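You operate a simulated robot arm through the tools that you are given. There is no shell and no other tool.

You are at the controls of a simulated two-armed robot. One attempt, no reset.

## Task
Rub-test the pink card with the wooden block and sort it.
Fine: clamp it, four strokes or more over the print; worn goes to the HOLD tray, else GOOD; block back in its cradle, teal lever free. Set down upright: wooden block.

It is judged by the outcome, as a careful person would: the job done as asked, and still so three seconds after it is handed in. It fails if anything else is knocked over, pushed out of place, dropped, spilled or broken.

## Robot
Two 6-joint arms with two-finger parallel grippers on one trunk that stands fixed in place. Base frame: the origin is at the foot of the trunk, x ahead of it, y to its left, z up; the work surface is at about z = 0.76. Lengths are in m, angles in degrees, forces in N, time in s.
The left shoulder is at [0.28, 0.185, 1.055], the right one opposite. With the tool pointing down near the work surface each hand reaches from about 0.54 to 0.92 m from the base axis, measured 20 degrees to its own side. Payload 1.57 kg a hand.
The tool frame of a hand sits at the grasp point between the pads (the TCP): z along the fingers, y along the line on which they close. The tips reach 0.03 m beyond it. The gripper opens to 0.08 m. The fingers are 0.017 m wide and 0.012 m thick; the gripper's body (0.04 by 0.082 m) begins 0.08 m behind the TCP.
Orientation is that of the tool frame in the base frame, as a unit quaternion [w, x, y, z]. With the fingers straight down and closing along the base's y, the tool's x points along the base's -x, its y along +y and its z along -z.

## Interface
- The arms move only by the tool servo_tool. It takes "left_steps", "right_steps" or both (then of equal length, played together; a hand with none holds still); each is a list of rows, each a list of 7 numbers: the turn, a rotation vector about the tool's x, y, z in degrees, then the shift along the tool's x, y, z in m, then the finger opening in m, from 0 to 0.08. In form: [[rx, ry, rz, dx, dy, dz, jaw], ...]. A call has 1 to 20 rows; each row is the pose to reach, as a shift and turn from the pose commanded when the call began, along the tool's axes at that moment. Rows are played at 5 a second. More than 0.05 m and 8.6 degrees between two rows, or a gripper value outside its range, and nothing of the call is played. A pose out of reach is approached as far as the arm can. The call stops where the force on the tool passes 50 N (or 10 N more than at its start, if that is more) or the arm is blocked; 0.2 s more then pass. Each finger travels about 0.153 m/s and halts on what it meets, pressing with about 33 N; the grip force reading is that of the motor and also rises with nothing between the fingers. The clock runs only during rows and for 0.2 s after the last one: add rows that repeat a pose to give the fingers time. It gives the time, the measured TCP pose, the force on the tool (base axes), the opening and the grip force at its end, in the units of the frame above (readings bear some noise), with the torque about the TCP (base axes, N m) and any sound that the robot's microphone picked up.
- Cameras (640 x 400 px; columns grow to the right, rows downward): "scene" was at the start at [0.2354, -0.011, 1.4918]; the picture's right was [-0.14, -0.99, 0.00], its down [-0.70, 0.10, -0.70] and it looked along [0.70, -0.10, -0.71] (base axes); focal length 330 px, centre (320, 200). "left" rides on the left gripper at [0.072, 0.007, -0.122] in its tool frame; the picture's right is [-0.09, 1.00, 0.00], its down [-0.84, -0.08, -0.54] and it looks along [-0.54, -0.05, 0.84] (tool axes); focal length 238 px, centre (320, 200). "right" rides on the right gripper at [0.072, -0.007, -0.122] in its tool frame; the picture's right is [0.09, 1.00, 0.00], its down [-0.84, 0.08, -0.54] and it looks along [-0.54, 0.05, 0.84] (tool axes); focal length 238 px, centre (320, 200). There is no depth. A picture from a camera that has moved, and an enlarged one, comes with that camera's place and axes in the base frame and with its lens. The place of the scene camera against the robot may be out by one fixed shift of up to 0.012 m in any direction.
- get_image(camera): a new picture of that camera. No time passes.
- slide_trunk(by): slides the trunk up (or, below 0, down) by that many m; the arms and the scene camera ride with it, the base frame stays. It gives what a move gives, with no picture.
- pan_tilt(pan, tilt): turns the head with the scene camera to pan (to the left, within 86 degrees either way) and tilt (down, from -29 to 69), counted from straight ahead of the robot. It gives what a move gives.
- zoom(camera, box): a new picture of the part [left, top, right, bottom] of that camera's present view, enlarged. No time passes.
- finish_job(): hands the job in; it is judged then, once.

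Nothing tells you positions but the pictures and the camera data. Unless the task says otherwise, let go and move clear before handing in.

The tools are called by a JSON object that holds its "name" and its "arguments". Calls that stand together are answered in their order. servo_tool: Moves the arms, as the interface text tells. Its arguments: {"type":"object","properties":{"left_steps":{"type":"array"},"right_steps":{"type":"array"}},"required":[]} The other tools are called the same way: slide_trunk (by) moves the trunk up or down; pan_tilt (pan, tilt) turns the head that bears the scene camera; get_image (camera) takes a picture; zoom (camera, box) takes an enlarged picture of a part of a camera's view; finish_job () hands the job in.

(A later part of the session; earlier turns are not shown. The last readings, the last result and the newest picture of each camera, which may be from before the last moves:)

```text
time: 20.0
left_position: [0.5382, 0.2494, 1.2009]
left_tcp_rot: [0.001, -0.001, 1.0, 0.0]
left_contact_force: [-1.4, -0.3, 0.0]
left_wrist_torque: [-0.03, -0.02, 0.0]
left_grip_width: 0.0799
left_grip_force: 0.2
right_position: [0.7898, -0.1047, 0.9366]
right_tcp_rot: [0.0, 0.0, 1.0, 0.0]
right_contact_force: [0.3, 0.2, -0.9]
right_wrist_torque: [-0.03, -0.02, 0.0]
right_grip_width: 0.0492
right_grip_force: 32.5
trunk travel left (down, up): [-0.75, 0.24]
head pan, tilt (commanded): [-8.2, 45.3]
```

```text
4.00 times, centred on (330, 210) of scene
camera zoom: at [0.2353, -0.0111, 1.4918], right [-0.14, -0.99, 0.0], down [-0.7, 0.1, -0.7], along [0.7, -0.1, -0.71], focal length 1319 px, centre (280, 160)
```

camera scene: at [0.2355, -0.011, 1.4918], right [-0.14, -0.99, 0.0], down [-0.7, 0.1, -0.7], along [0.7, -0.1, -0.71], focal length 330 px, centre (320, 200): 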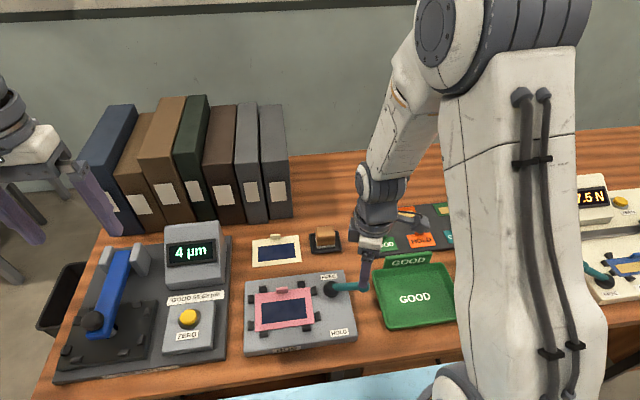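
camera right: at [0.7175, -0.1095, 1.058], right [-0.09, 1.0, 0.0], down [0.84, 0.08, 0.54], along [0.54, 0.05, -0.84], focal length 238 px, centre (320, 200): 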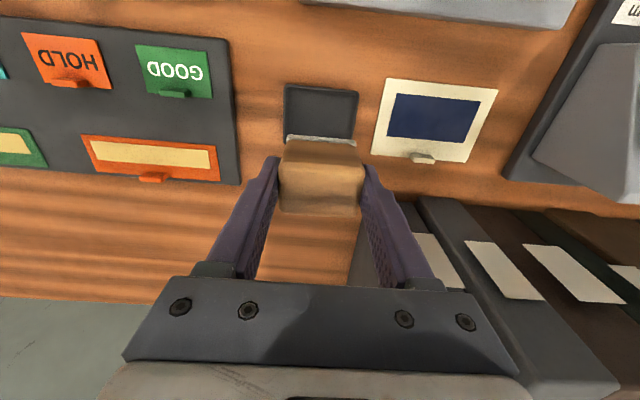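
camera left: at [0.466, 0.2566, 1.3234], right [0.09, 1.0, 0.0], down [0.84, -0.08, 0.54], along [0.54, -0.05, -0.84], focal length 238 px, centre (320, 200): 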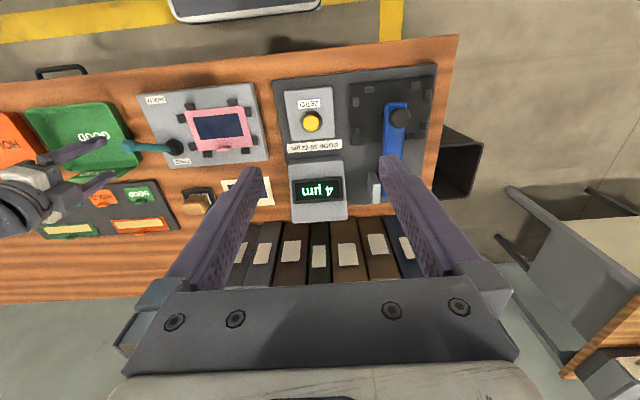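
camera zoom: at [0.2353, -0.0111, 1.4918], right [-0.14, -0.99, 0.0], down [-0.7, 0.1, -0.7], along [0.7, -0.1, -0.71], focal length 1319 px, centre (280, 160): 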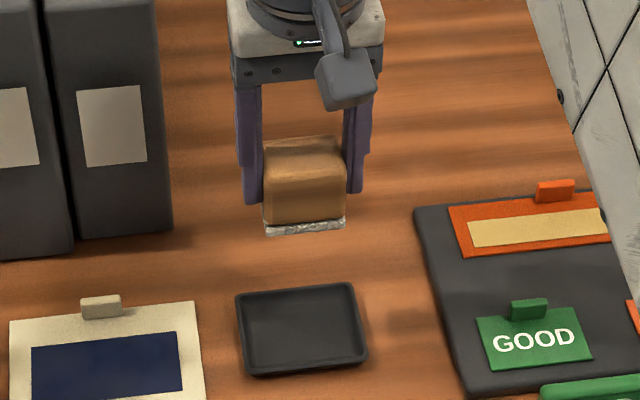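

The block came up cleanly. I'll carry it over to above the centre of the print.

{"name": "servo_tool", "arguments": {"right_steps": [[0, 0, 0, 0.0323, 0.0205, 0, 0.02], [0, 0, 0, 0.0647, 0.041, 0, 0.02], [0, 0, 0, 0.097, 0.0615, 0, 0.02], [0, 0, 0, 0.1293, 0.082, 0, 0.02], [0, 0, 0, 0.1617, 0.1025, 0, 0.02], [0, 0, 0, 0.194, 0.123, 0, 0.02], [0, 0, 0, 0.194, 0.123, 0, 0.02]]}}

{"name": "get_image", "arguments": {"camera": "right"}}

{"name": "zoom", "arguments": {"camera": "scene", "box": [235, 210, 395, 350]}}

{"name": "zoom", "arguments": {"camera": "left", "box": [120, 60, 290, 180]}}

```text
time: 21.6
left_position: [0.5368, 0.25, 1.2009]
left_tcp_rot: [0.0, 0.0, 1.0, 0.0]
left_contact_force: [-0.2, -0.1, 0.8]
left_wrist_torque: [0.0, -0.04, 0.02]
left_grip_width: 0.0797
left_grip_force: 0.2
right_position: [0.5981, 0.0179, 0.935]
right_tcp_rot: [0.0, 0.002, 1.0, -0.001]
right_contact_force: [1.0, 0.0, -0.5]
right_wrist_torque: [0.03, -0.02, -0.01]
right_grip_width: 0.049
right_grip_force: 32.4
trunk travel left (down, up): [-0.75, 0.24]
head pan, tilt (commanded): [-8.2, 45.3]
```

```text
taken
camera right: at [0.5246, 0.0126, 1.0575], right [-0.09, 1.0, 0.0], down [0.84, 0.08, 0.54], along [0.54, 0.05, -0.84], focal length 238 px, centre (320, 200)
```

right: 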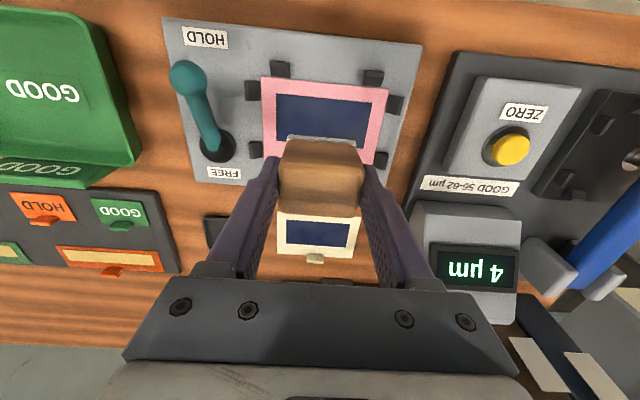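

```text
2.86 times, centred on (315, 280) of scene
camera zoom: at [0.2353, -0.011, 1.4919], right [-0.14, -0.99, 0.0], down [-0.7, 0.1, -0.7], along [0.7, -0.1, -0.71], focal length 942 px, centre (334, -29)
```

zoom: 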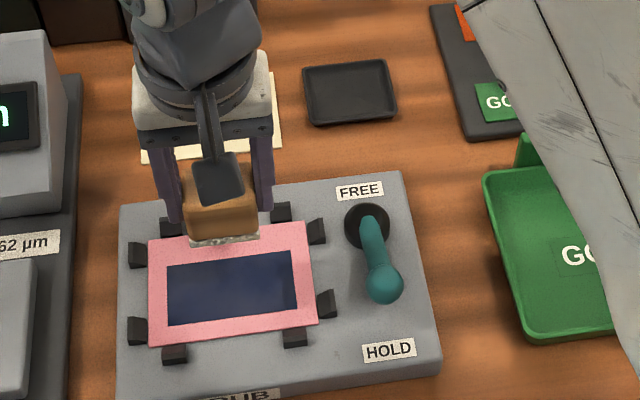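

```text
3.33 times, centred on (205, 120) of left
camera zoom: at [0.4659, 0.2566, 1.3235], right [0.09, 1.0, 0.0], down [0.84, -0.08, 0.54], along [0.54, -0.05, -0.84], focal length 794 px, centre (703, 467)
```

zoom: 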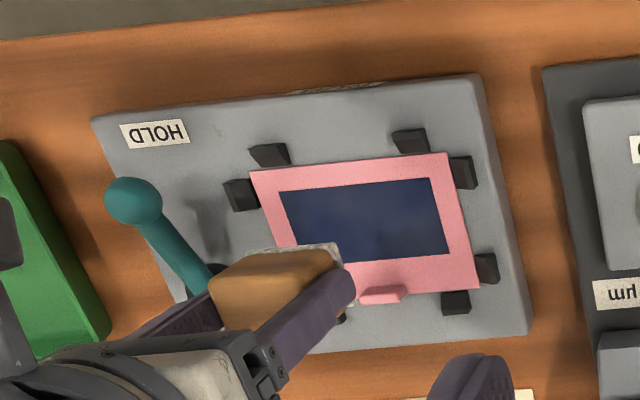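

The block hovers over the card, and the lever still points at HOLD. I'll lower it to just above the card, then feel for contact in small steps.

{"name": "servo_tool", "arguments": {"right_steps": [[0, 0, 0, 0.001, 0.001, 0.03, 0.02], [0, 0, 0, 0.001, 0.001, 0.06, 0.02], [0, 0, 0, 0.001, 0.001, 0.08, 0.02], [0, 0, 0, 0.001, 0.001, 0.087, 0.02], [0, 0, 0, 0.001, 0.001, 0.09, 0.02], [0, 0, 0, 0.001, 0.001, 0.09, 0.02]]}}

{"name": "get_image", "arguments": {"camera": "right"}}

{"name": "zoom", "arguments": {"camera": "left", "box": [120, 60, 290, 180]}}

{"name": "zoom", "arguments": {"camera": "scene", "box": [235, 240, 345, 340]}}

```text
time: 23.0
left_position: [0.5375, 0.2497, 1.2002]
left_tcp_rot: [0.001, 0.0, 1.0, 0.001]
left_contact_force: [0.2, 0.4, -1.0]
left_wrist_torque: [-0.03, 0.01, -0.01]
left_grip_width: 0.0799
left_grip_force: 0.1
right_position: [0.5927, 0.02, 0.8436]
right_tcp_rot: [0.001, 0.0, 1.0, 0.0]
right_contact_force: [0.2, -0.4, -1.0]
right_wrist_torque: [-0.01, 0.03, 0.01]
right_grip_width: 0.0493
right_grip_force: 32.5
trunk travel left (down, up): [-0.75, 0.24]
head pan, tilt (commanded): [-8.2, 45.3]
```

```text
taken
camera right: at [0.5225, 0.0149, 0.9662], right [-0.09, 1.0, 0.0], down [0.84, 0.08, 0.54], along [0.54, 0.05, -0.84], focal length 238 px, centre (320, 200)
```

right: 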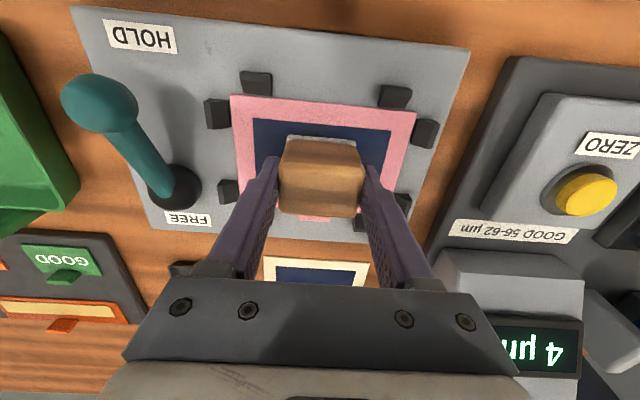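

```text
3.33 times, centred on (205, 120) of left
camera zoom: at [0.466, 0.2565, 1.3234], right [0.09, 1.0, 0.0], down [0.84, -0.08, 0.54], along [0.54, -0.05, -0.84], focal length 794 px, centre (703, 467)
```

zoom: 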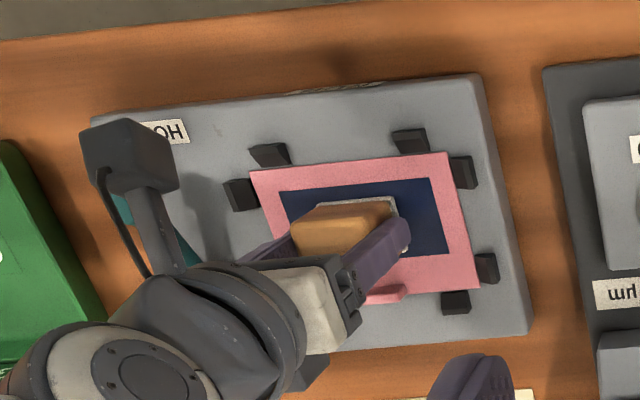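

```text
4.00 times, centred on (290, 290) of scene
camera zoom: at [0.2354, -0.0111, 1.4918], right [-0.14, -0.99, 0.0], down [-0.7, 0.1, -0.7], along [0.7, -0.1, -0.71], focal length 1319 px, centre (440, -160)
```

zoom: 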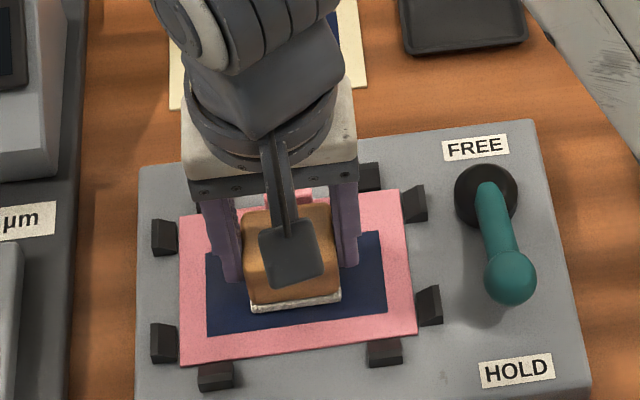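

The block is centred over the print, still just above it. I'll press down in 1–2 mm steps while watching the vertical force.

{"name": "servo_tool", "arguments": {"right_steps": [[0, 0, 0, 0, 0, 0.002, 0.02], [0, 0, 0, 0, 0, 0.004, 0.02], [0, 0, 0, 0, 0, 0.004, 0.02]]}}

```text
time: 23.8
left_position: [0.5369, 0.2497, 1.2016]
left_tcp_rot: [0.0, 0.0, 1.0, 0.0]
left_contact_force: [0.3, 0.0, -0.5]
left_wrist_torque: [-0.03, -0.03, 0.01]
left_grip_width: 0.0799
left_grip_force: 0.0
right_position: [0.5948, 0.0197, 0.8411]
right_tcp_rot: [0.001, 0.0, 1.0, 0.0]
right_contact_force: [-1.6, -1.8, 11.0]
right_wrist_torque: [0.13, 0.09, 0.03]
right_grip_width: 0.0489
right_grip_force: 33.3
trunk travel left (down, up): [-0.75, 0.24]
head pan, tilt (commanded): [-8.2, 45.3]
```

Contact is made at about 11 N on the print. I'll begin stroking along y across the print, gently at first.

{"name": "servo_tool", "arguments": {"right_steps": [[0, 0, 0, 0, -0.008, 0, 0.02], [0, 0, 0, 0, -0.016, 0, 0.02], [0, 0, 0, 0, -0.024, 0, 0.02], [0, 0, 0, 0, -0.03, 0, 0.02], [0, 0, 0, 0, -0.03, 0, 0.02]]}}

{"name": "zoom", "arguments": {"camera": "left", "box": [120, 60, 290, 180]}}

{"name": "zoom", "arguments": {"camera": "scene", "box": [235, 240, 345, 340]}}

```text
time: 25.0
left_position: [0.5376, 0.2499, 1.202]
left_tcp_rot: [-0.001, 0.0, 1.0, 0.0]
left_contact_force: [-0.4, -0.4, 0.7]
left_wrist_torque: [-0.02, -0.03, 0.0]
left_grip_width: 0.0801
left_grip_force: 0.1
right_position: [0.5941, -0.0092, 0.8416]
right_tcp_rot: [0.0, 0.0, 1.0, 0.0]
right_contact_force: [-0.2, 2.2, 6.0]
right_wrist_torque: [0.27, -0.01, 0.01]
right_grip_width: 0.0493
right_grip_force: 32.9
trunk travel left (down, up): [-0.75, 0.24]
head pan, tilt (commanded): [-8.2, 45.3]
```

```text
3.33 times, centred on (205, 120) of left
camera zoom: at [0.4658, 0.2565, 1.3235], right [0.09, 1.0, 0.0], down [0.84, -0.08, 0.54], along [0.54, -0.05, -0.84], focal length 794 px, centre (703, 467)
```

zoom: 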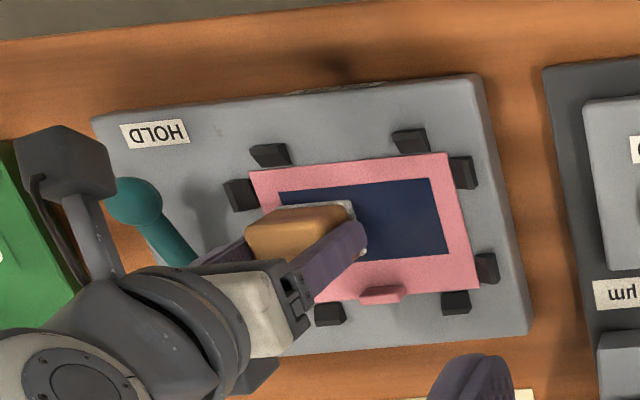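

```text
4.00 times, centred on (290, 290) of scene
camera zoom: at [0.2352, -0.011, 1.4919], right [-0.14, -0.99, 0.0], down [-0.7, 0.1, -0.7], along [0.7, -0.1, -0.71], focal length 1319 px, centre (440, -160)
```

zoom: 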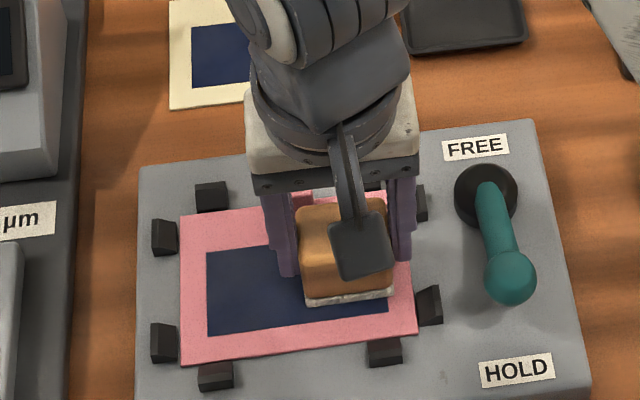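

Contact holds while sliding. Now full-length strokes across the print: out and back, then check.

{"name": "servo_tool", "arguments": {"right_steps": [[0, 0, 0, 0.002, 0, 0.001, 0.02], [0, 0, 0, 0.002, 0.012, 0.001, 0.02], [0, 0, 0, 0.002, 0.024, 0.001, 0.02], [0, 0, 0, 0.002, 0.036, 0.001, 0.02], [0, 0, 0, 0.002, 0.048, 0.001, 0.02], [0, 0, 0, 0.002, 0.058, 0.001, 0.02], [0, 0, 0, 0.002, 0.058, 0.001, 0.02]]}}

{"name": "zoom", "arguments": {"camera": "left", "box": [120, 60, 290, 180]}}

{"name": "zoom", "arguments": {"camera": "scene", "box": [235, 240, 345, 340]}}

```text
time: 26.6
left_position: [0.5356, 0.2485, 1.2021]
left_tcp_rot: [0.001, 0.0, 1.0, 0.001]
left_contact_force: [0.1, 0.1, 0.5]
left_wrist_torque: [0.01, 0.02, 0.01]
left_grip_width: 0.0801
left_grip_force: 0.1
right_position: [0.5932, 0.0481, 0.8406]
right_tcp_rot: [0.001, 0.0, 1.0, 0.0]
right_contact_force: [-0.8, -9.3, 39.0]
right_wrist_torque: [-0.16, 0.12, 0.01]
right_grip_width: 0.0492
right_grip_force: 33.0
trunk travel left (down, up): [-0.75, 0.24]
head pan, tilt (commanded): [-8.2, 45.3]
```

```text
3.33 times, centred on (205, 120) of left
camera zoom: at [0.4648, 0.2559, 1.3243], right [0.09, 1.0, 0.0], down [0.84, -0.08, 0.54], along [0.54, -0.05, -0.84], focal length 794 px, centre (703, 467)
```

zoom: 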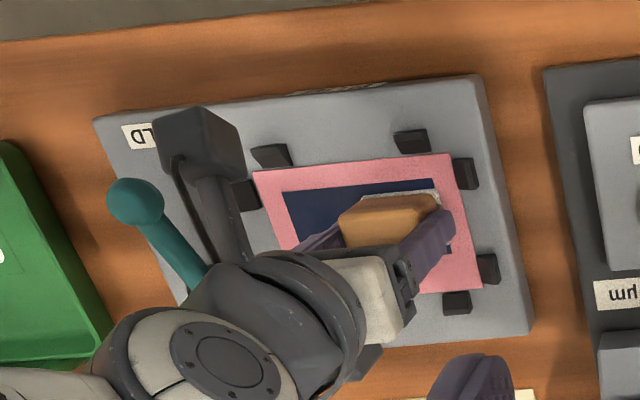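

```text
4.00 times, centred on (290, 290) of scene
camera zoom: at [0.234, -0.0117, 1.4923], right [-0.14, -0.99, 0.0], down [-0.7, 0.1, -0.7], along [0.7, -0.1, -0.71], focal length 1319 px, centre (440, -160)
```

zoom: 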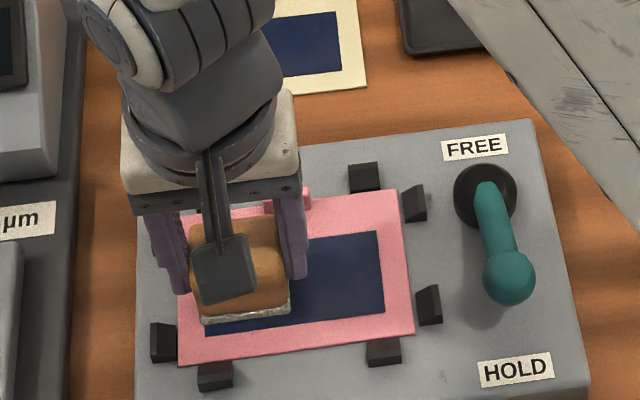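

Force rose to 39 N at this end, more than I want. I'll ease the pressure right off by about 2 mm before the next stroke.

{"name": "servo_tool", "arguments": {"right_steps": [[0, 0, 0, 0, 0, -0.002, 0.02], [0, 0, 0, 0, 0, -0.002, 0.02]]}}

```text
time: 27.2
left_position: [0.5361, 0.2503, 1.2005]
left_tcp_rot: [0.0, 0.0, 1.0, 0.0]
left_contact_force: [-0.6, -0.4, -0.7]
left_wrist_torque: [0.01, 0.03, -0.01]
left_grip_width: 0.0803
left_grip_force: 0.1
right_position: [0.5926, 0.0479, 0.8413]
right_tcp_rot: [0.002, 0.0, 1.0, 0.001]
right_contact_force: [1.7, 1.7, 10.7]
right_wrist_torque: [0.3, -0.08, 0.01]
right_grip_width: 0.049
right_grip_force: 33.2
trunk travel left (down, up): [-0.75, 0.24]
head pan, tilt (commanded): [-8.2, 45.3]
```

Pressure is back to about 11 N; the arm needs a slight 1.3 mm slope over the stroke to keep it even. I'll make the next strokes with that correction.

{"name": "servo_tool", "arguments": {"right_steps": [[0, 0, 0, 0, -0.012, 0.0003, 0.02], [0, 0, 0, 0, -0.024, 0.0006, 0.02], [0, 0, 0, 0, -0.036, 0.0008, 0.02], [0, 0, 0, 0, -0.048, 0.0011, 0.02], [0, 0, 0, 0, -0.058, 0.0013, 0.02], [0, 0, 0, 0, -0.058, 0.0013, 0.02]]}}

{"name": "zoom", "arguments": {"camera": "left", "box": [120, 60, 290, 180]}}

{"name": "zoom", "arguments": {"camera": "scene", "box": [235, 240, 345, 340]}}

```text
time: 28.6
left_position: [0.5365, 0.2504, 1.2006]
left_tcp_rot: [0.0, 0.001, 1.0, 0.0]
left_contact_force: [0.1, 0.7, 0.5]
left_wrist_torque: [0.0, -0.03, -0.03]
left_grip_width: 0.0798
left_grip_force: 0.1
right_position: [0.5941, -0.0088, 0.8398]
right_tcp_rot: [0.002, 0.001, 1.0, 0.001]
right_contact_force: [1.0, 5.1, 24.8]
right_wrist_torque: [0.54, 0.04, 0.02]
right_grip_width: 0.0494
right_grip_force: 33.4
trunk travel left (down, up): [-0.75, 0.24]
head pan, tilt (commanded): [-8.2, 45.3]
```

```text
3.33 times, centred on (205, 120) of left
camera zoom: at [0.4652, 0.2568, 1.3239], right [0.09, 1.0, 0.0], down [0.84, -0.08, 0.54], along [0.54, -0.05, -0.84], focal length 794 px, centre (703, 467)
```

zoom: 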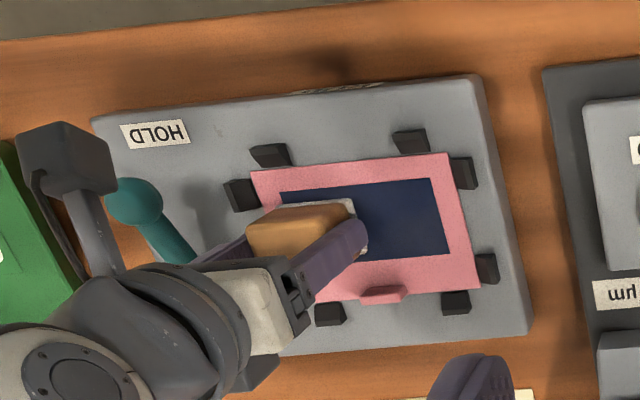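

```text
4.00 times, centred on (290, 290) of scene
camera zoom: at [0.2346, -0.0108, 1.4922], right [-0.14, -0.99, 0.0], down [-0.7, 0.1, -0.7], along [0.7, -0.1, -0.71], focal length 1319 px, centre (440, -160)
```

zoom: 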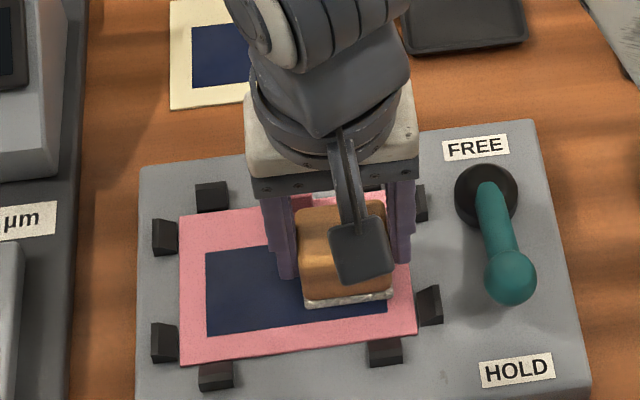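

This end reads 25 N, so the slope correction was unneeded. I'll ease up 1 mm and go on with near-flat strokes.

{"name": "servo_tool", "arguments": {"right_steps": [[0, 0, 0, 0, 0, -0.001, 0.02], [0, 0, 0, 0, 0.012, -0.001, 0.02], [0, 0, 0, 0, 0.024, -0.0011, 0.02], [0, 0, 0, 0, 0.036, -0.0012, 0.02], [0, 0, 0, 0, 0.048, -0.0013, 0.02], [0, 0, 0, 0, 0.058, -0.0013, 0.02], [0, 0, 0, 0, 0.058, -0.0013, 0.02]]}}

{"name": "zoom", "arguments": {"camera": "scene", "box": [235, 240, 345, 340]}}

```text
time: 30.2
left_position: [0.5374, 0.2492, 1.2017]
left_tcp_rot: [0.0, -0.001, 1.0, 0.0]
left_contact_force: [0.2, 0.1, 0.0]
left_wrist_torque: [-0.01, 0.02, -0.02]
left_grip_width: 0.0799
left_grip_force: 0.0
right_position: [0.5913, 0.0471, 0.8413]
right_tcp_rot: [0.0, 0.0, 1.0, 0.001]
right_contact_force: [-1.0, -0.4, 5.6]
right_wrist_torque: [0.14, 0.07, -0.01]
right_grip_width: 0.0494
right_grip_force: 33.5
trunk travel left (down, up): [-0.75, 0.24]
head pan, tilt (commanded): [-8.2, 45.3]
```

```text
4.00 times, centred on (290, 290) of scene
camera zoom: at [0.2352, -0.0111, 1.4918], right [-0.14, -0.99, 0.0], down [-0.7, 0.1, -0.7], along [0.7, -0.1, -0.71], focal length 1319 px, centre (440, -160)
```

zoom: 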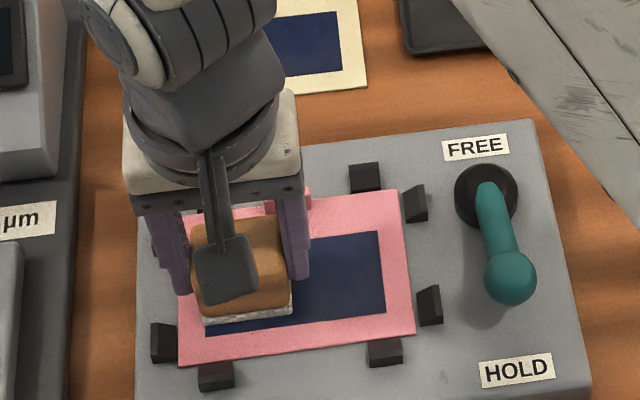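

Pressure is about 6 N here, and the print looks unchanged so far where visible. I'll do more strokes with slightly more pressure.

{"name": "servo_tool", "arguments": {"right_steps": [[0, 0, 0, 0, 0, 0.0004, 0.02], [0, 0, 0, 0, -0.012, 0.0005, 0.02], [0, 0, 0, 0, -0.024, 0.0005, 0.02], [0, 0, 0, 0, -0.036, 0.0005, 0.02], [0, 0, 0, 0, -0.048, 0.0005, 0.02], [0, 0, 0, 0, -0.058, 0.0005, 0.02], [0, 0, 0, 0, -0.058, 0.0005, 0.02], [0, 0, 0, 0, -0.048, 0.0005, 0.02], [0, 0, 0, 0, -0.036, 0.0005, 0.02], [0, 0, 0, 0, -0.024, 0.0005, 0.02], [0, 0, 0, 0, -0.012, 0.0005, 0.02], [0, 0, 0, 0, 0, 0.0004, 0.02], [0, 0, 0, 0, 0, 0.0004, 0.02]]}}

{"name": "zoom", "arguments": {"camera": "scene", "box": [235, 240, 345, 340]}}

{"name": "zoom", "arguments": {"camera": "left", "box": [120, 60, 290, 180]}}

```text
time: 33.0
left_position: [0.5363, 0.2496, 1.201]
left_tcp_rot: [0.0, 0.0, 1.0, 0.0]
left_contact_force: [-0.9, 0.3, -0.3]
left_wrist_torque: [0.03, 0.02, -0.02]
left_grip_width: 0.0802
left_grip_force: 0.0
right_position: [0.5913, 0.0482, 0.8404]
right_tcp_rot: [0.0, 0.0, 1.0, 0.0]
right_contact_force: [-1.9, -4.4, 18.7]
right_wrist_torque: [0.0, 0.03, 0.02]
right_grip_width: 0.0493
right_grip_force: 33.1
trunk travel left (down, up): [-0.75, 0.24]
head pan, tilt (commanded): [-8.2, 45.3]
```

```text
4.00 times, centred on (290, 290) of scene
camera zoom: at [0.2347, -0.0114, 1.4919], right [-0.14, -0.99, 0.0], down [-0.7, 0.1, -0.7], along [0.7, -0.1, -0.71], focal length 1319 px, centre (440, -160)
```

zoom: 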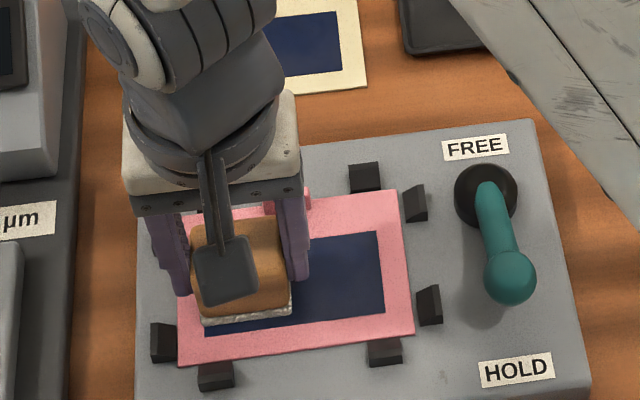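

```text
3.33 times, centred on (205, 120) of left
camera zoom: at [0.4653, 0.2563, 1.3236], right [0.09, 1.0, 0.0], down [0.84, -0.08, 0.54], along [0.54, -0.05, -0.84], focal length 794 px, centre (703, 467)
```

zoom: 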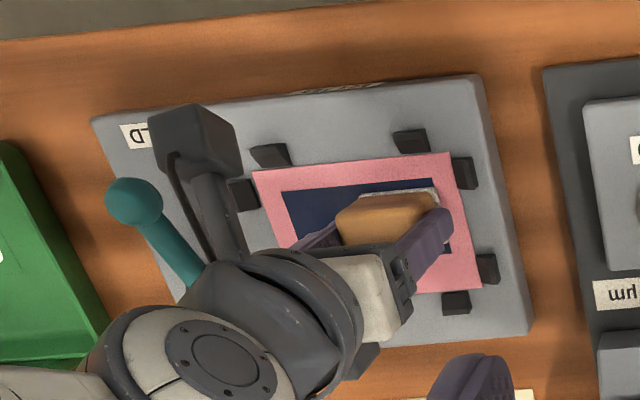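

Five full strokes done with contact throughout. I'll add three longer ones covering the whole print, slightly lighter.

{"name": "servo_tool", "arguments": {"right_steps": [[0, 0, 0, 0, 0.01, -0.0003, 0.02], [0, 0, 0, 0, -0.003, -0.0003, 0.02], [0, 0, 0, 0, -0.016, -0.0003, 0.02], [0, 0, 0, 0, -0.029, -0.0003, 0.02], [0, 0, 0, 0, -0.042, -0.0002, 0.02], [0, 0, 0, 0, -0.054, -0.0001, 0.02], [0, 0, 0, 0, -0.066, -0.0001, 0.02], [0, 0, 0, 0, -0.054, -0.0001, 0.02], [0, 0, 0, 0, -0.042, -0.0002, 0.02], [0, 0, 0, 0, -0.029, -0.0003, 0.02], [0, 0, 0, 0, -0.016, -0.0003, 0.02], [0, 0, 0, 0, -0.003, -0.0003, 0.02], [0, 0, 0, 0, 0.01, -0.0003, 0.02], [0, 0, 0, 0, -0.003, -0.0003, 0.02], [0, 0, 0, 0, -0.016, -0.0003, 0.02], [0, 0, 0, 0, -0.029, -0.0003, 0.02], [0, 0, 0, 0, -0.042, -0.0002, 0.02], [0, 0, 0, 0, -0.054, -0.0001, 0.02], [0, 0, 0, 0, -0.066, -0.0001, 0.02], [0, 0, 0, 0, -0.066, -0.0001, 0.02]]}}

{"name": "zoom", "arguments": {"camera": "scene", "box": [235, 240, 345, 340]}}

{"name": "zoom", "arguments": {"camera": "left", "box": [120, 60, 290, 180]}}

```text
time: 37.2
left_position: [0.537, 0.2495, 1.2009]
left_tcp_rot: [-0.001, -0.001, 1.0, 0.0]
left_contact_force: [-0.5, -0.4, -0.7]
left_wrist_torque: [0.0, 0.01, 0.01]
left_grip_width: 0.0802
left_grip_force: 0.1
right_position: [0.5946, -0.0188, 0.8418]
right_tcp_rot: [0.0, -0.001, 1.0, 0.001]
right_contact_force: [0.8, 0.9, 7.9]
right_wrist_torque: [0.27, -0.07, -0.01]
right_grip_width: 0.0494
right_grip_force: 32.7
trunk travel left (down, up): [-0.75, 0.24]
head pan, tilt (commanded): [-8.2, 45.3]
```

```text
4.00 times, centred on (290, 290) of scene
camera zoom: at [0.2352, -0.0111, 1.4919], right [-0.14, -0.99, 0.0], down [-0.7, 0.1, -0.7], along [0.7, -0.1, -0.71], focal length 1319 px, centre (440, -160)
```

zoom: 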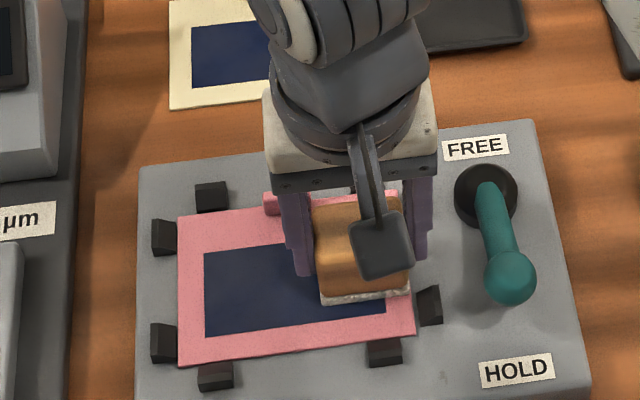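

```text
3.33 times, centred on (205, 120) of left
camera zoom: at [0.4658, 0.2565, 1.3235], right [0.09, 1.0, 0.0], down [0.84, -0.08, 0.54], along [0.54, -0.05, -0.84], focal length 794 px, centre (703, 467)
```

zoom: 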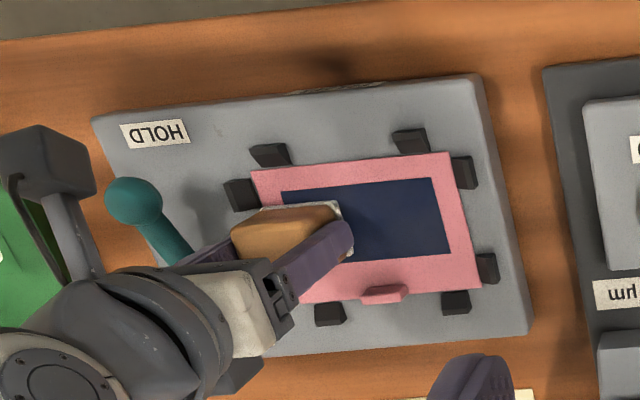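

Eight strokes are done. I'll lift the block straight up and away, then inspect the print.

{"name": "servo_tool", "arguments": {"right_steps": [[0, 0, 0, 0, 0, -0.01, 0.02], [0, 0, 0, 0, 0, -0.03, 0.02], [0, 0, 0, 0, 0, -0.06, 0.02], [0, 0, 0, 0, 0, -0.095, 0.02], [0, 0, 0, -0.03, -0.015, -0.1, 0.02], [0, 0, 0, -0.065, -0.03, -0.1, 0.02], [0, 0, 0, -0.1, -0.045, -0.1, 0.02], [0, 0, 0, -0.135, -0.06, -0.1, 0.02], [0, 0, 0, -0.165, -0.072, -0.1, 0.02], [0, 0, 0, -0.1947, -0.0847, -0.1, 0.02], [0, 0, 0, -0.1947, -0.0847, -0.1, 0.02]]}}

{"name": "zoom", "arguments": {"camera": "scene", "box": [235, 240, 345, 340]}}

{"name": "zoom", "arguments": {"camera": "left", "box": [120, 60, 290, 180]}}

{"name": "get_image", "arguments": {"camera": "right"}}

```text
time: 39.6
left_position: [0.537, 0.2499, 1.2005]
left_tcp_rot: [0.001, 0.0, 1.0, 0.0]
left_contact_force: [0.1, 0.6, -0.1]
left_wrist_torque: [-0.01, 0.01, -0.04]
left_grip_width: 0.0801
left_grip_force: 0.1
right_position: [0.787, -0.1013, 0.9423]
right_tcp_rot: [-0.001, -0.001, 1.0, 0.0]
right_contact_force: [-0.1, -0.3, -0.4]
right_wrist_torque: [0.03, 0.02, 0.0]
right_grip_width: 0.0492
right_grip_force: 32.5
trunk travel left (down, up): [-0.75, 0.24]
head pan, tilt (commanded): [-8.2, 45.3]
```

```text
4.00 times, centred on (290, 290) of scene
camera zoom: at [0.2356, -0.0113, 1.4918], right [-0.14, -0.99, 0.0], down [-0.7, 0.1, -0.7], along [0.7, -0.1, -0.71], focal length 1319 px, centre (440, -160)
```

zoom: 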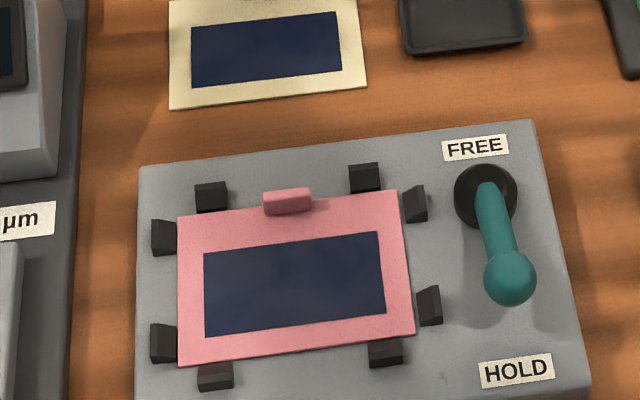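

```text
3.33 times, centred on (205, 120) of left
camera zoom: at [0.4662, 0.2563, 1.3234], right [0.09, 1.0, 0.0], down [0.84, -0.08, 0.54], along [0.54, -0.05, -0.84], focal length 794 px, centre (703, 467)
```

zoom: 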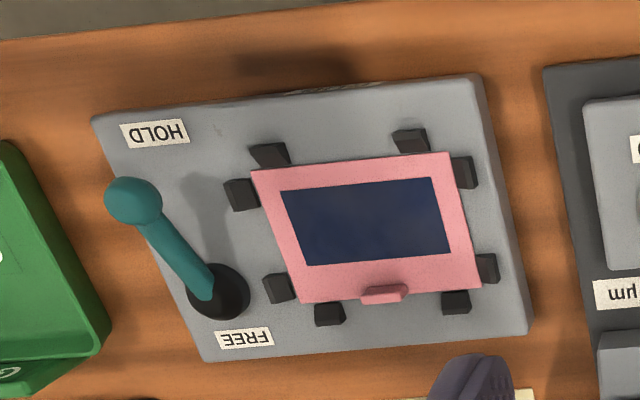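

```text
taken
camera right: at [0.7145, -0.1066, 1.065], right [-0.09, 1.0, 0.0], down [0.84, 0.08, 0.54], along [0.54, 0.05, -0.84], focal length 238 px, centre (320, 200)
```

right: 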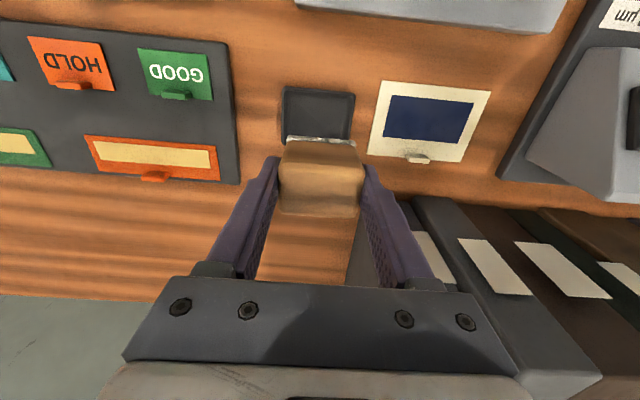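

The print looks uniform at first glance. I'll take a much closer look, compared with the cream reference card, before deciding.

{"name": "zoom", "arguments": {"camera": "scene", "box": [274, 290, 342, 332]}}

{"name": "zoom", "arguments": {"camera": "scene", "box": [250, 280, 345, 340]}}

{"name": "zoom", "arguments": {"camera": "scene", "box": [245, 230, 345, 335]}}

{"name": "zoom", "arguments": {"camera": "left", "box": [185, 100, 250, 145]}}

```text
9.41 times, centred on (308, 311) of scene
camera zoom: at [0.2356, -0.0113, 1.4918], right [-0.14, -0.99, 0.0], down [-0.7, 0.1, -0.7], along [0.7, -0.1, -0.71], focal length 3103 px, centre (433, -845)
```

zoom: 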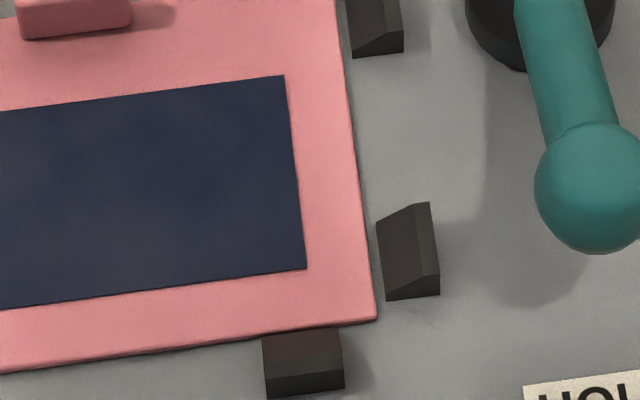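

```text
6.67 times, centred on (298, 310) of scene
camera zoom: at [0.2356, -0.0113, 1.4918], right [-0.14, -0.99, 0.0], down [-0.7, 0.1, -0.7], along [0.7, -0.1, -0.71], focal length 2198 px, centre (470, -533)
```

zoom: 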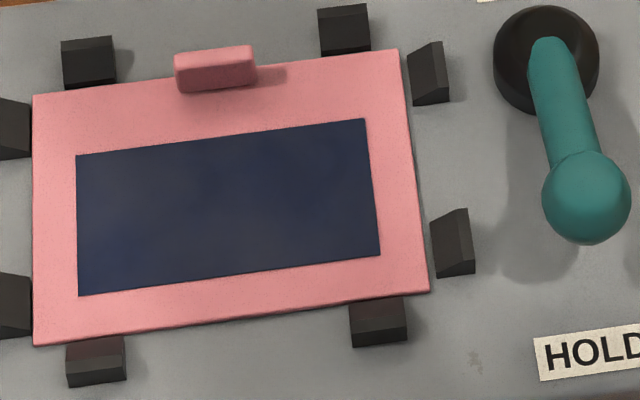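

```text
3.81 times, centred on (295, 282) of scene
camera zoom: at [0.2356, -0.0113, 1.4918], right [-0.14, -0.99, 0.0], down [-0.7, 0.1, -0.7], along [0.7, -0.1, -0.71], focal length 1256 px, centre (415, -114)
```

zoom: 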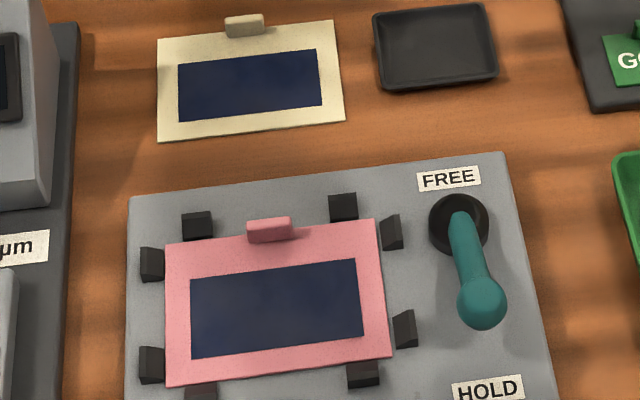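

```text
8.89 times, centred on (218, 122) of left
camera zoom: at [0.4662, 0.2563, 1.3234], right [0.09, 1.0, 0.0], down [0.84, -0.08, 0.54], along [0.54, -0.05, -0.84], focal length 2119 px, centre (1231, 889)
```

zoom: 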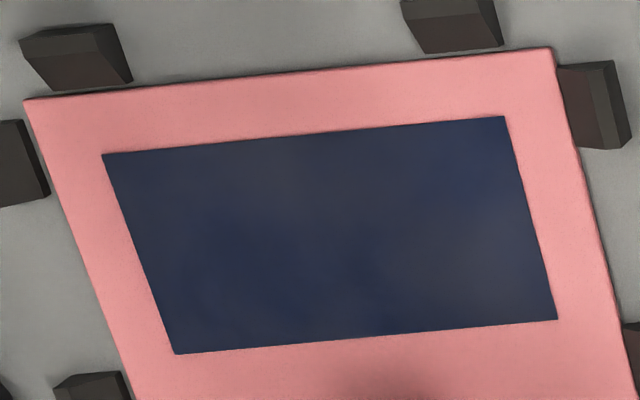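

There may be a slight greyness in the middle, so I'll want a close-up. First I'll return the block to its cradle, straight down over where it came from.

{"name": "servo_tool", "arguments": {"right_steps": [[0, 0, 0, -0.0023, -0.0013, 0.03, 0.02], [0, 0, 0, -0.0023, -0.0013, 0.06, 0.02], [0, 0, 0, -0.0023, -0.0013, 0.09, 0.02], [0, 0, 0, -0.0023, -0.0013, 0.11, 0.02], [0, 0, 0, -0.0023, -0.0013, 0.12, 0.02], [0, 0, 0, -0.0023, -0.0013, 0.125, 0.02], [0, 0, 0, -0.0023, -0.0013, 0.125, 0.02]]}}

{"name": "get_image", "arguments": {"camera": "right"}}

{"name": "zoom", "arguments": {"camera": "scene", "box": [280, 190, 370, 260]}}

```text
time: 41.2
left_position: [0.5378, 0.2506, 1.2012]
left_tcp_rot: [0.0, 0.0, 1.0, 0.0]
left_contact_force: [0.0, 0.4, 0.5]
left_wrist_torque: [0.03, -0.03, 0.01]
left_grip_width: 0.08
left_grip_force: 0.0
right_position: [0.7891, -0.1036, 0.814]
right_tcp_rot: [0.0, 0.0, 1.0, 0.0]
right_contact_force: [0.4, -1.5, -1.4]
right_wrist_torque: [-0.01, 0.02, 0.0]
right_grip_width: 0.0491
right_grip_force: 32.7
trunk travel left (down, up): [-0.75, 0.24]
head pan, tilt (commanded): [-8.2, 45.3]
```

```text
taken
camera right: at [0.7168, -0.1097, 0.9365], right [-0.09, 1.0, 0.0], down [0.84, 0.08, 0.54], along [0.54, 0.05, -0.84], focal length 238 px, centre (320, 200)
```

right: 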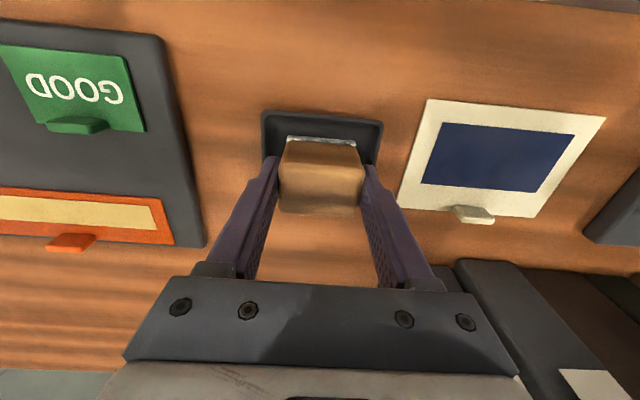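

```text
5.71 times, centred on (325, 225) of scene
camera zoom: at [0.2355, -0.0112, 1.4918], right [-0.14, -0.99, 0.0], down [-0.7, 0.1, -0.7], along [0.7, -0.1, -0.71], focal length 1884 px, centre (291, 57)
```

zoom: 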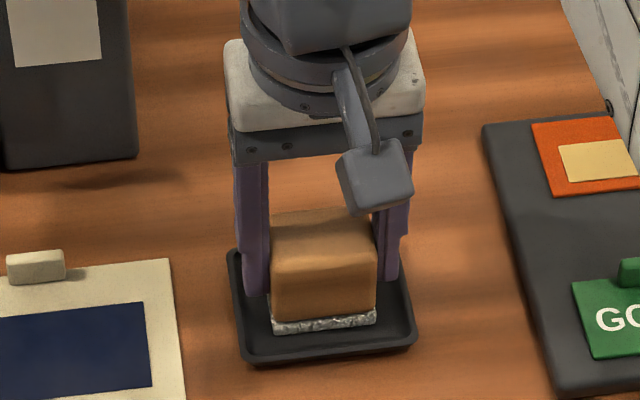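

The block is lined up in the cradle and just about touching. I'll lower in small steps to feel the floor.

{"name": "servo_tool", "arguments": {"right_steps": [[0, 0, 0, 0, 0, 0.001, 0.02], [0, 0, 0, 0, 0, 0.002, 0.02], [0, 0, 0, 0, 0, 0.002, 0.02]]}}

```text
time: 42.0
left_position: [0.5368, 0.2488, 1.2013]
left_tcp_rot: [0.0, 0.0, 1.0, 0.0]
left_contact_force: [1.5, 0.7, -0.2]
left_wrist_torque: [0.02, -0.01, -0.03]
left_grip_width: 0.0801
left_grip_force: 0.1
right_position: [0.7896, -0.1044, 0.814]
right_tcp_rot: [-0.001, 0.001, 1.0, 0.0]
right_contact_force: [-0.5, 0.5, 2.3]
right_wrist_torque: [0.1, 0.04, 0.01]
right_grip_width: 0.0492
right_grip_force: 33.4
trunk travel left (down, up): [-0.75, 0.24]
head pan, tilt (commanded): [-8.2, 45.3]
```

The block rests on the cradle floor (2.3 N, same height as at pick-up). I'll open the fingers and rise.

{"name": "servo_tool", "arguments": {"right_steps": [[0, 0, 0, 0, 0, 0, 0.045], [0, 0, 0, 0, 0, 0, 0.055], [0, 0, 0, 0, 0, 0, 0.068], [0, 0, 0, 0, 0, 0, 0.08], [0, 0, 0, 0, 0, 0, 0.08], [0, 0, 0, 0, 0, -0.03, 0.08], [0, 0, 0, 0, 0, -0.07, 0.08], [0, 0, 0, 0, 0, -0.11, 0.08], [0, 0, 0, 0, 0, -0.14, 0.08], [0, 0, 0, 0, 0, -0.14, 0.08]]}}

{"name": "get_image", "arguments": {"camera": "right"}}

{"name": "zoom", "arguments": {"camera": "scene", "box": [280, 190, 370, 260]}}

```text
time: 44.2
left_position: [0.5374, 0.2505, 1.2006]
left_tcp_rot: [0.0, 0.0, 1.0, 0.0]
left_contact_force: [-0.8, -0.1, -0.1]
left_wrist_torque: [-0.01, -0.03, 0.0]
left_grip_width: 0.08
left_grip_force: 0.0
right_position: [0.7892, -0.105, 0.9546]
right_tcp_rot: [0.0, 0.0, 1.0, 0.0]
right_contact_force: [0.9, 0.6, 0.4]
right_wrist_torque: [0.01, 0.03, -0.01]
right_grip_width: 0.08
right_grip_force: 0.1
trunk travel left (down, up): [-0.75, 0.24]
head pan, tilt (commanded): [-8.2, 45.3]
```

```text
taken
camera right: at [0.7182, -0.1094, 1.0767], right [-0.09, 1.0, 0.0], down [0.84, 0.08, 0.54], along [0.54, 0.05, -0.84], focal length 238 px, centre (320, 200)
```

right: 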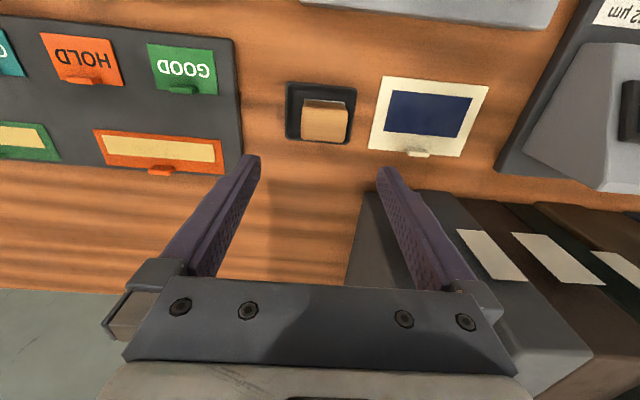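

```text
5.71 times, centred on (325, 225) of scene
camera zoom: at [0.2353, -0.0112, 1.4919], right [-0.14, -0.99, 0.0], down [-0.7, 0.1, -0.7], along [0.7, -0.1, -0.71], focal length 1884 px, centre (291, 57)
```

zoom: 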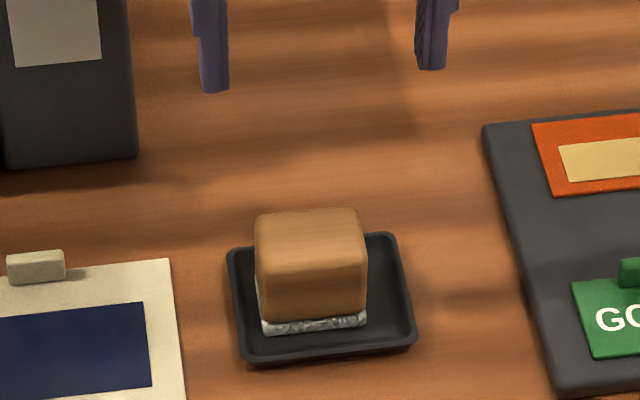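

The block is back in its cradle but looks shifted a few millimetres toward the left rim. I'll check closely that it sits flat.

{"name": "zoom", "arguments": {"camera": "right", "box": [270, 70, 380, 150]}}

{"name": "zoom", "arguments": {"camera": "scene", "box": [302, 215, 352, 255]}}

{"name": "zoom", "arguments": {"camera": "left", "box": [170, 170, 240, 220]}}

```text
5.00 times, centred on (325, 110) of right
camera zoom: at [0.7182, -0.1094, 1.0767], right [-0.09, 1.0, 0.0], down [0.84, 0.08, 0.54], along [0.54, 0.05, -0.84], focal length 1192 px, centre (295, 650)
```

zoom: 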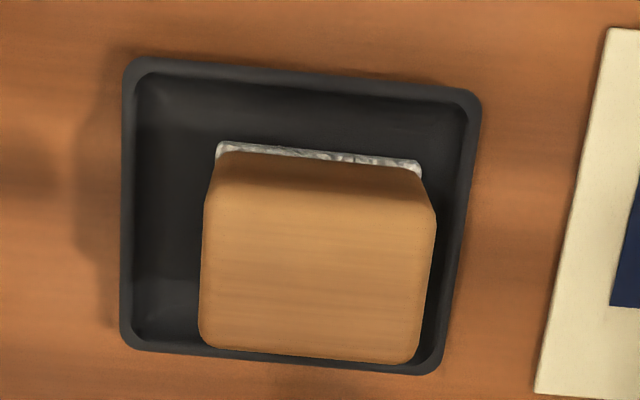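

```text
10.00 times, centred on (327, 235) of scene
camera zoom: at [0.2353, -0.0112, 1.4919], right [-0.14, -0.99, 0.0], down [-0.7, 0.1, -0.7], along [0.7, -0.1, -0.71], focal length 3297 px, centre (250, -150)
```

zoom: 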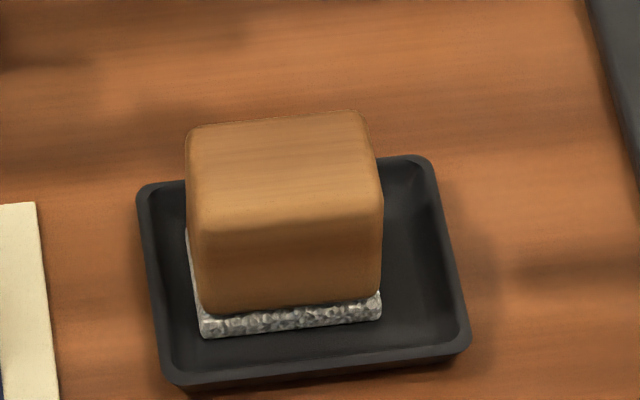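

```text
8.00 times, centred on (205, 195) of left
camera zoom: at [0.4659, 0.2564, 1.3235], right [0.09, 1.0, 0.0], down [0.84, -0.08, 0.54], along [0.54, -0.05, -0.84], focal length 1907 px, centre (1240, 240)
```

zoom: 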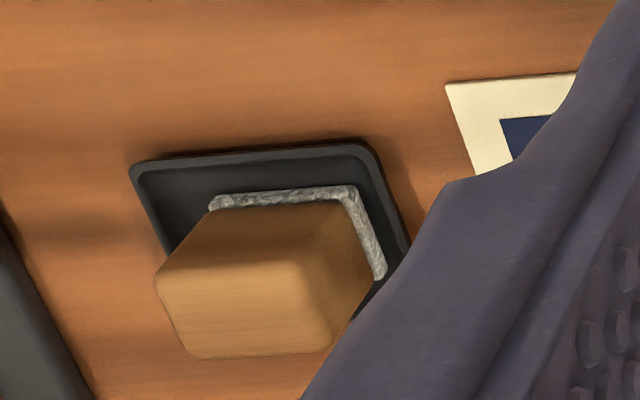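

The block sits flat and upright within the rim. Now I'll look again at the print with the same framing as before the rubbing, plus matched views of the cream card's print.

{"name": "zoom", "arguments": {"camera": "left", "box": [120, 70, 290, 180]}}

{"name": "zoom", "arguments": {"camera": "left", "box": [185, 100, 250, 145]}}

{"name": "zoom", "arguments": {"camera": "scene", "box": [250, 285, 330, 335]}}

{"name": "zoom", "arguments": {"camera": "scene", "box": [245, 228, 310, 272]}}

```text
3.64 times, centred on (205, 125) of left
camera zoom: at [0.4659, 0.2564, 1.3235], right [0.09, 1.0, 0.0], down [0.84, -0.08, 0.54], along [0.54, -0.05, -0.84], focal length 867 px, centre (738, 473)
```

zoom: 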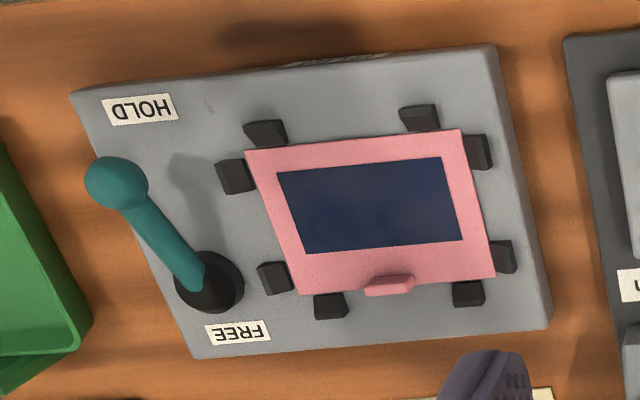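

```text
8.89 times, centred on (218, 122) of left
camera zoom: at [0.4659, 0.2564, 1.3235], right [0.09, 1.0, 0.0], down [0.84, -0.08, 0.54], along [0.54, -0.05, -0.84], focal length 2119 px, centre (1231, 889)
```

zoom: 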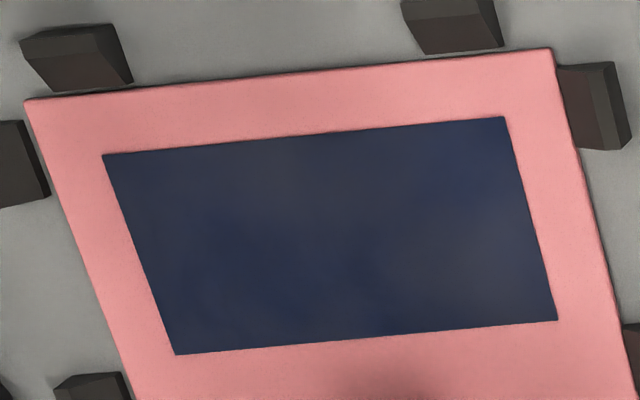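

```text
8.00 times, centred on (290, 310) of scene
camera zoom: at [0.2353, -0.0112, 1.4919], right [-0.14, -0.99, 0.0], down [-0.7, 0.1, -0.7], along [0.7, -0.1, -0.71], focal length 2638 px, centre (560, -680)
```

zoom: 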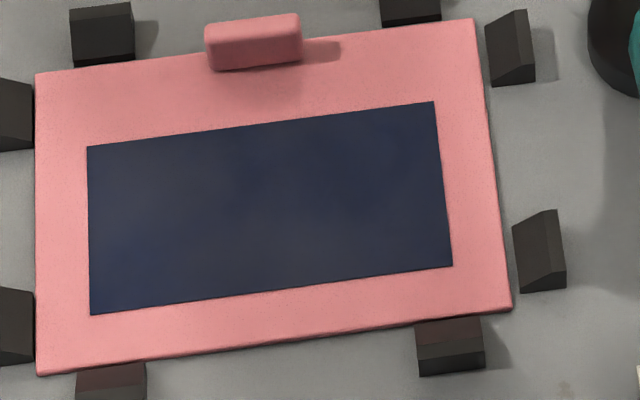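

```text
9.09 times, centred on (278, 250) of scene
camera zoom: at [0.2353, -0.0112, 1.4919], right [-0.14, -0.99, 0.0], down [-0.7, 0.1, -0.7], along [0.7, -0.1, -0.71], focal length 2998 px, centre (706, -254)
```

zoom: 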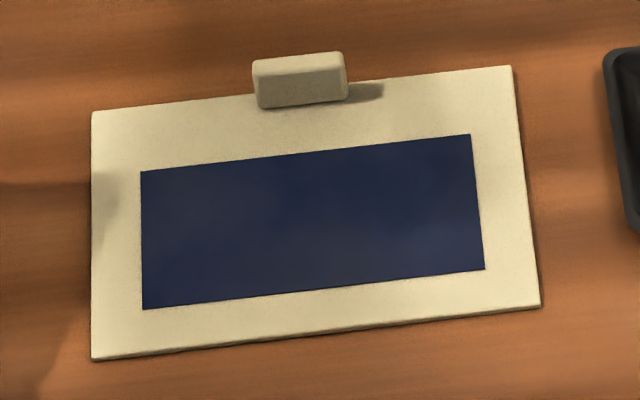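

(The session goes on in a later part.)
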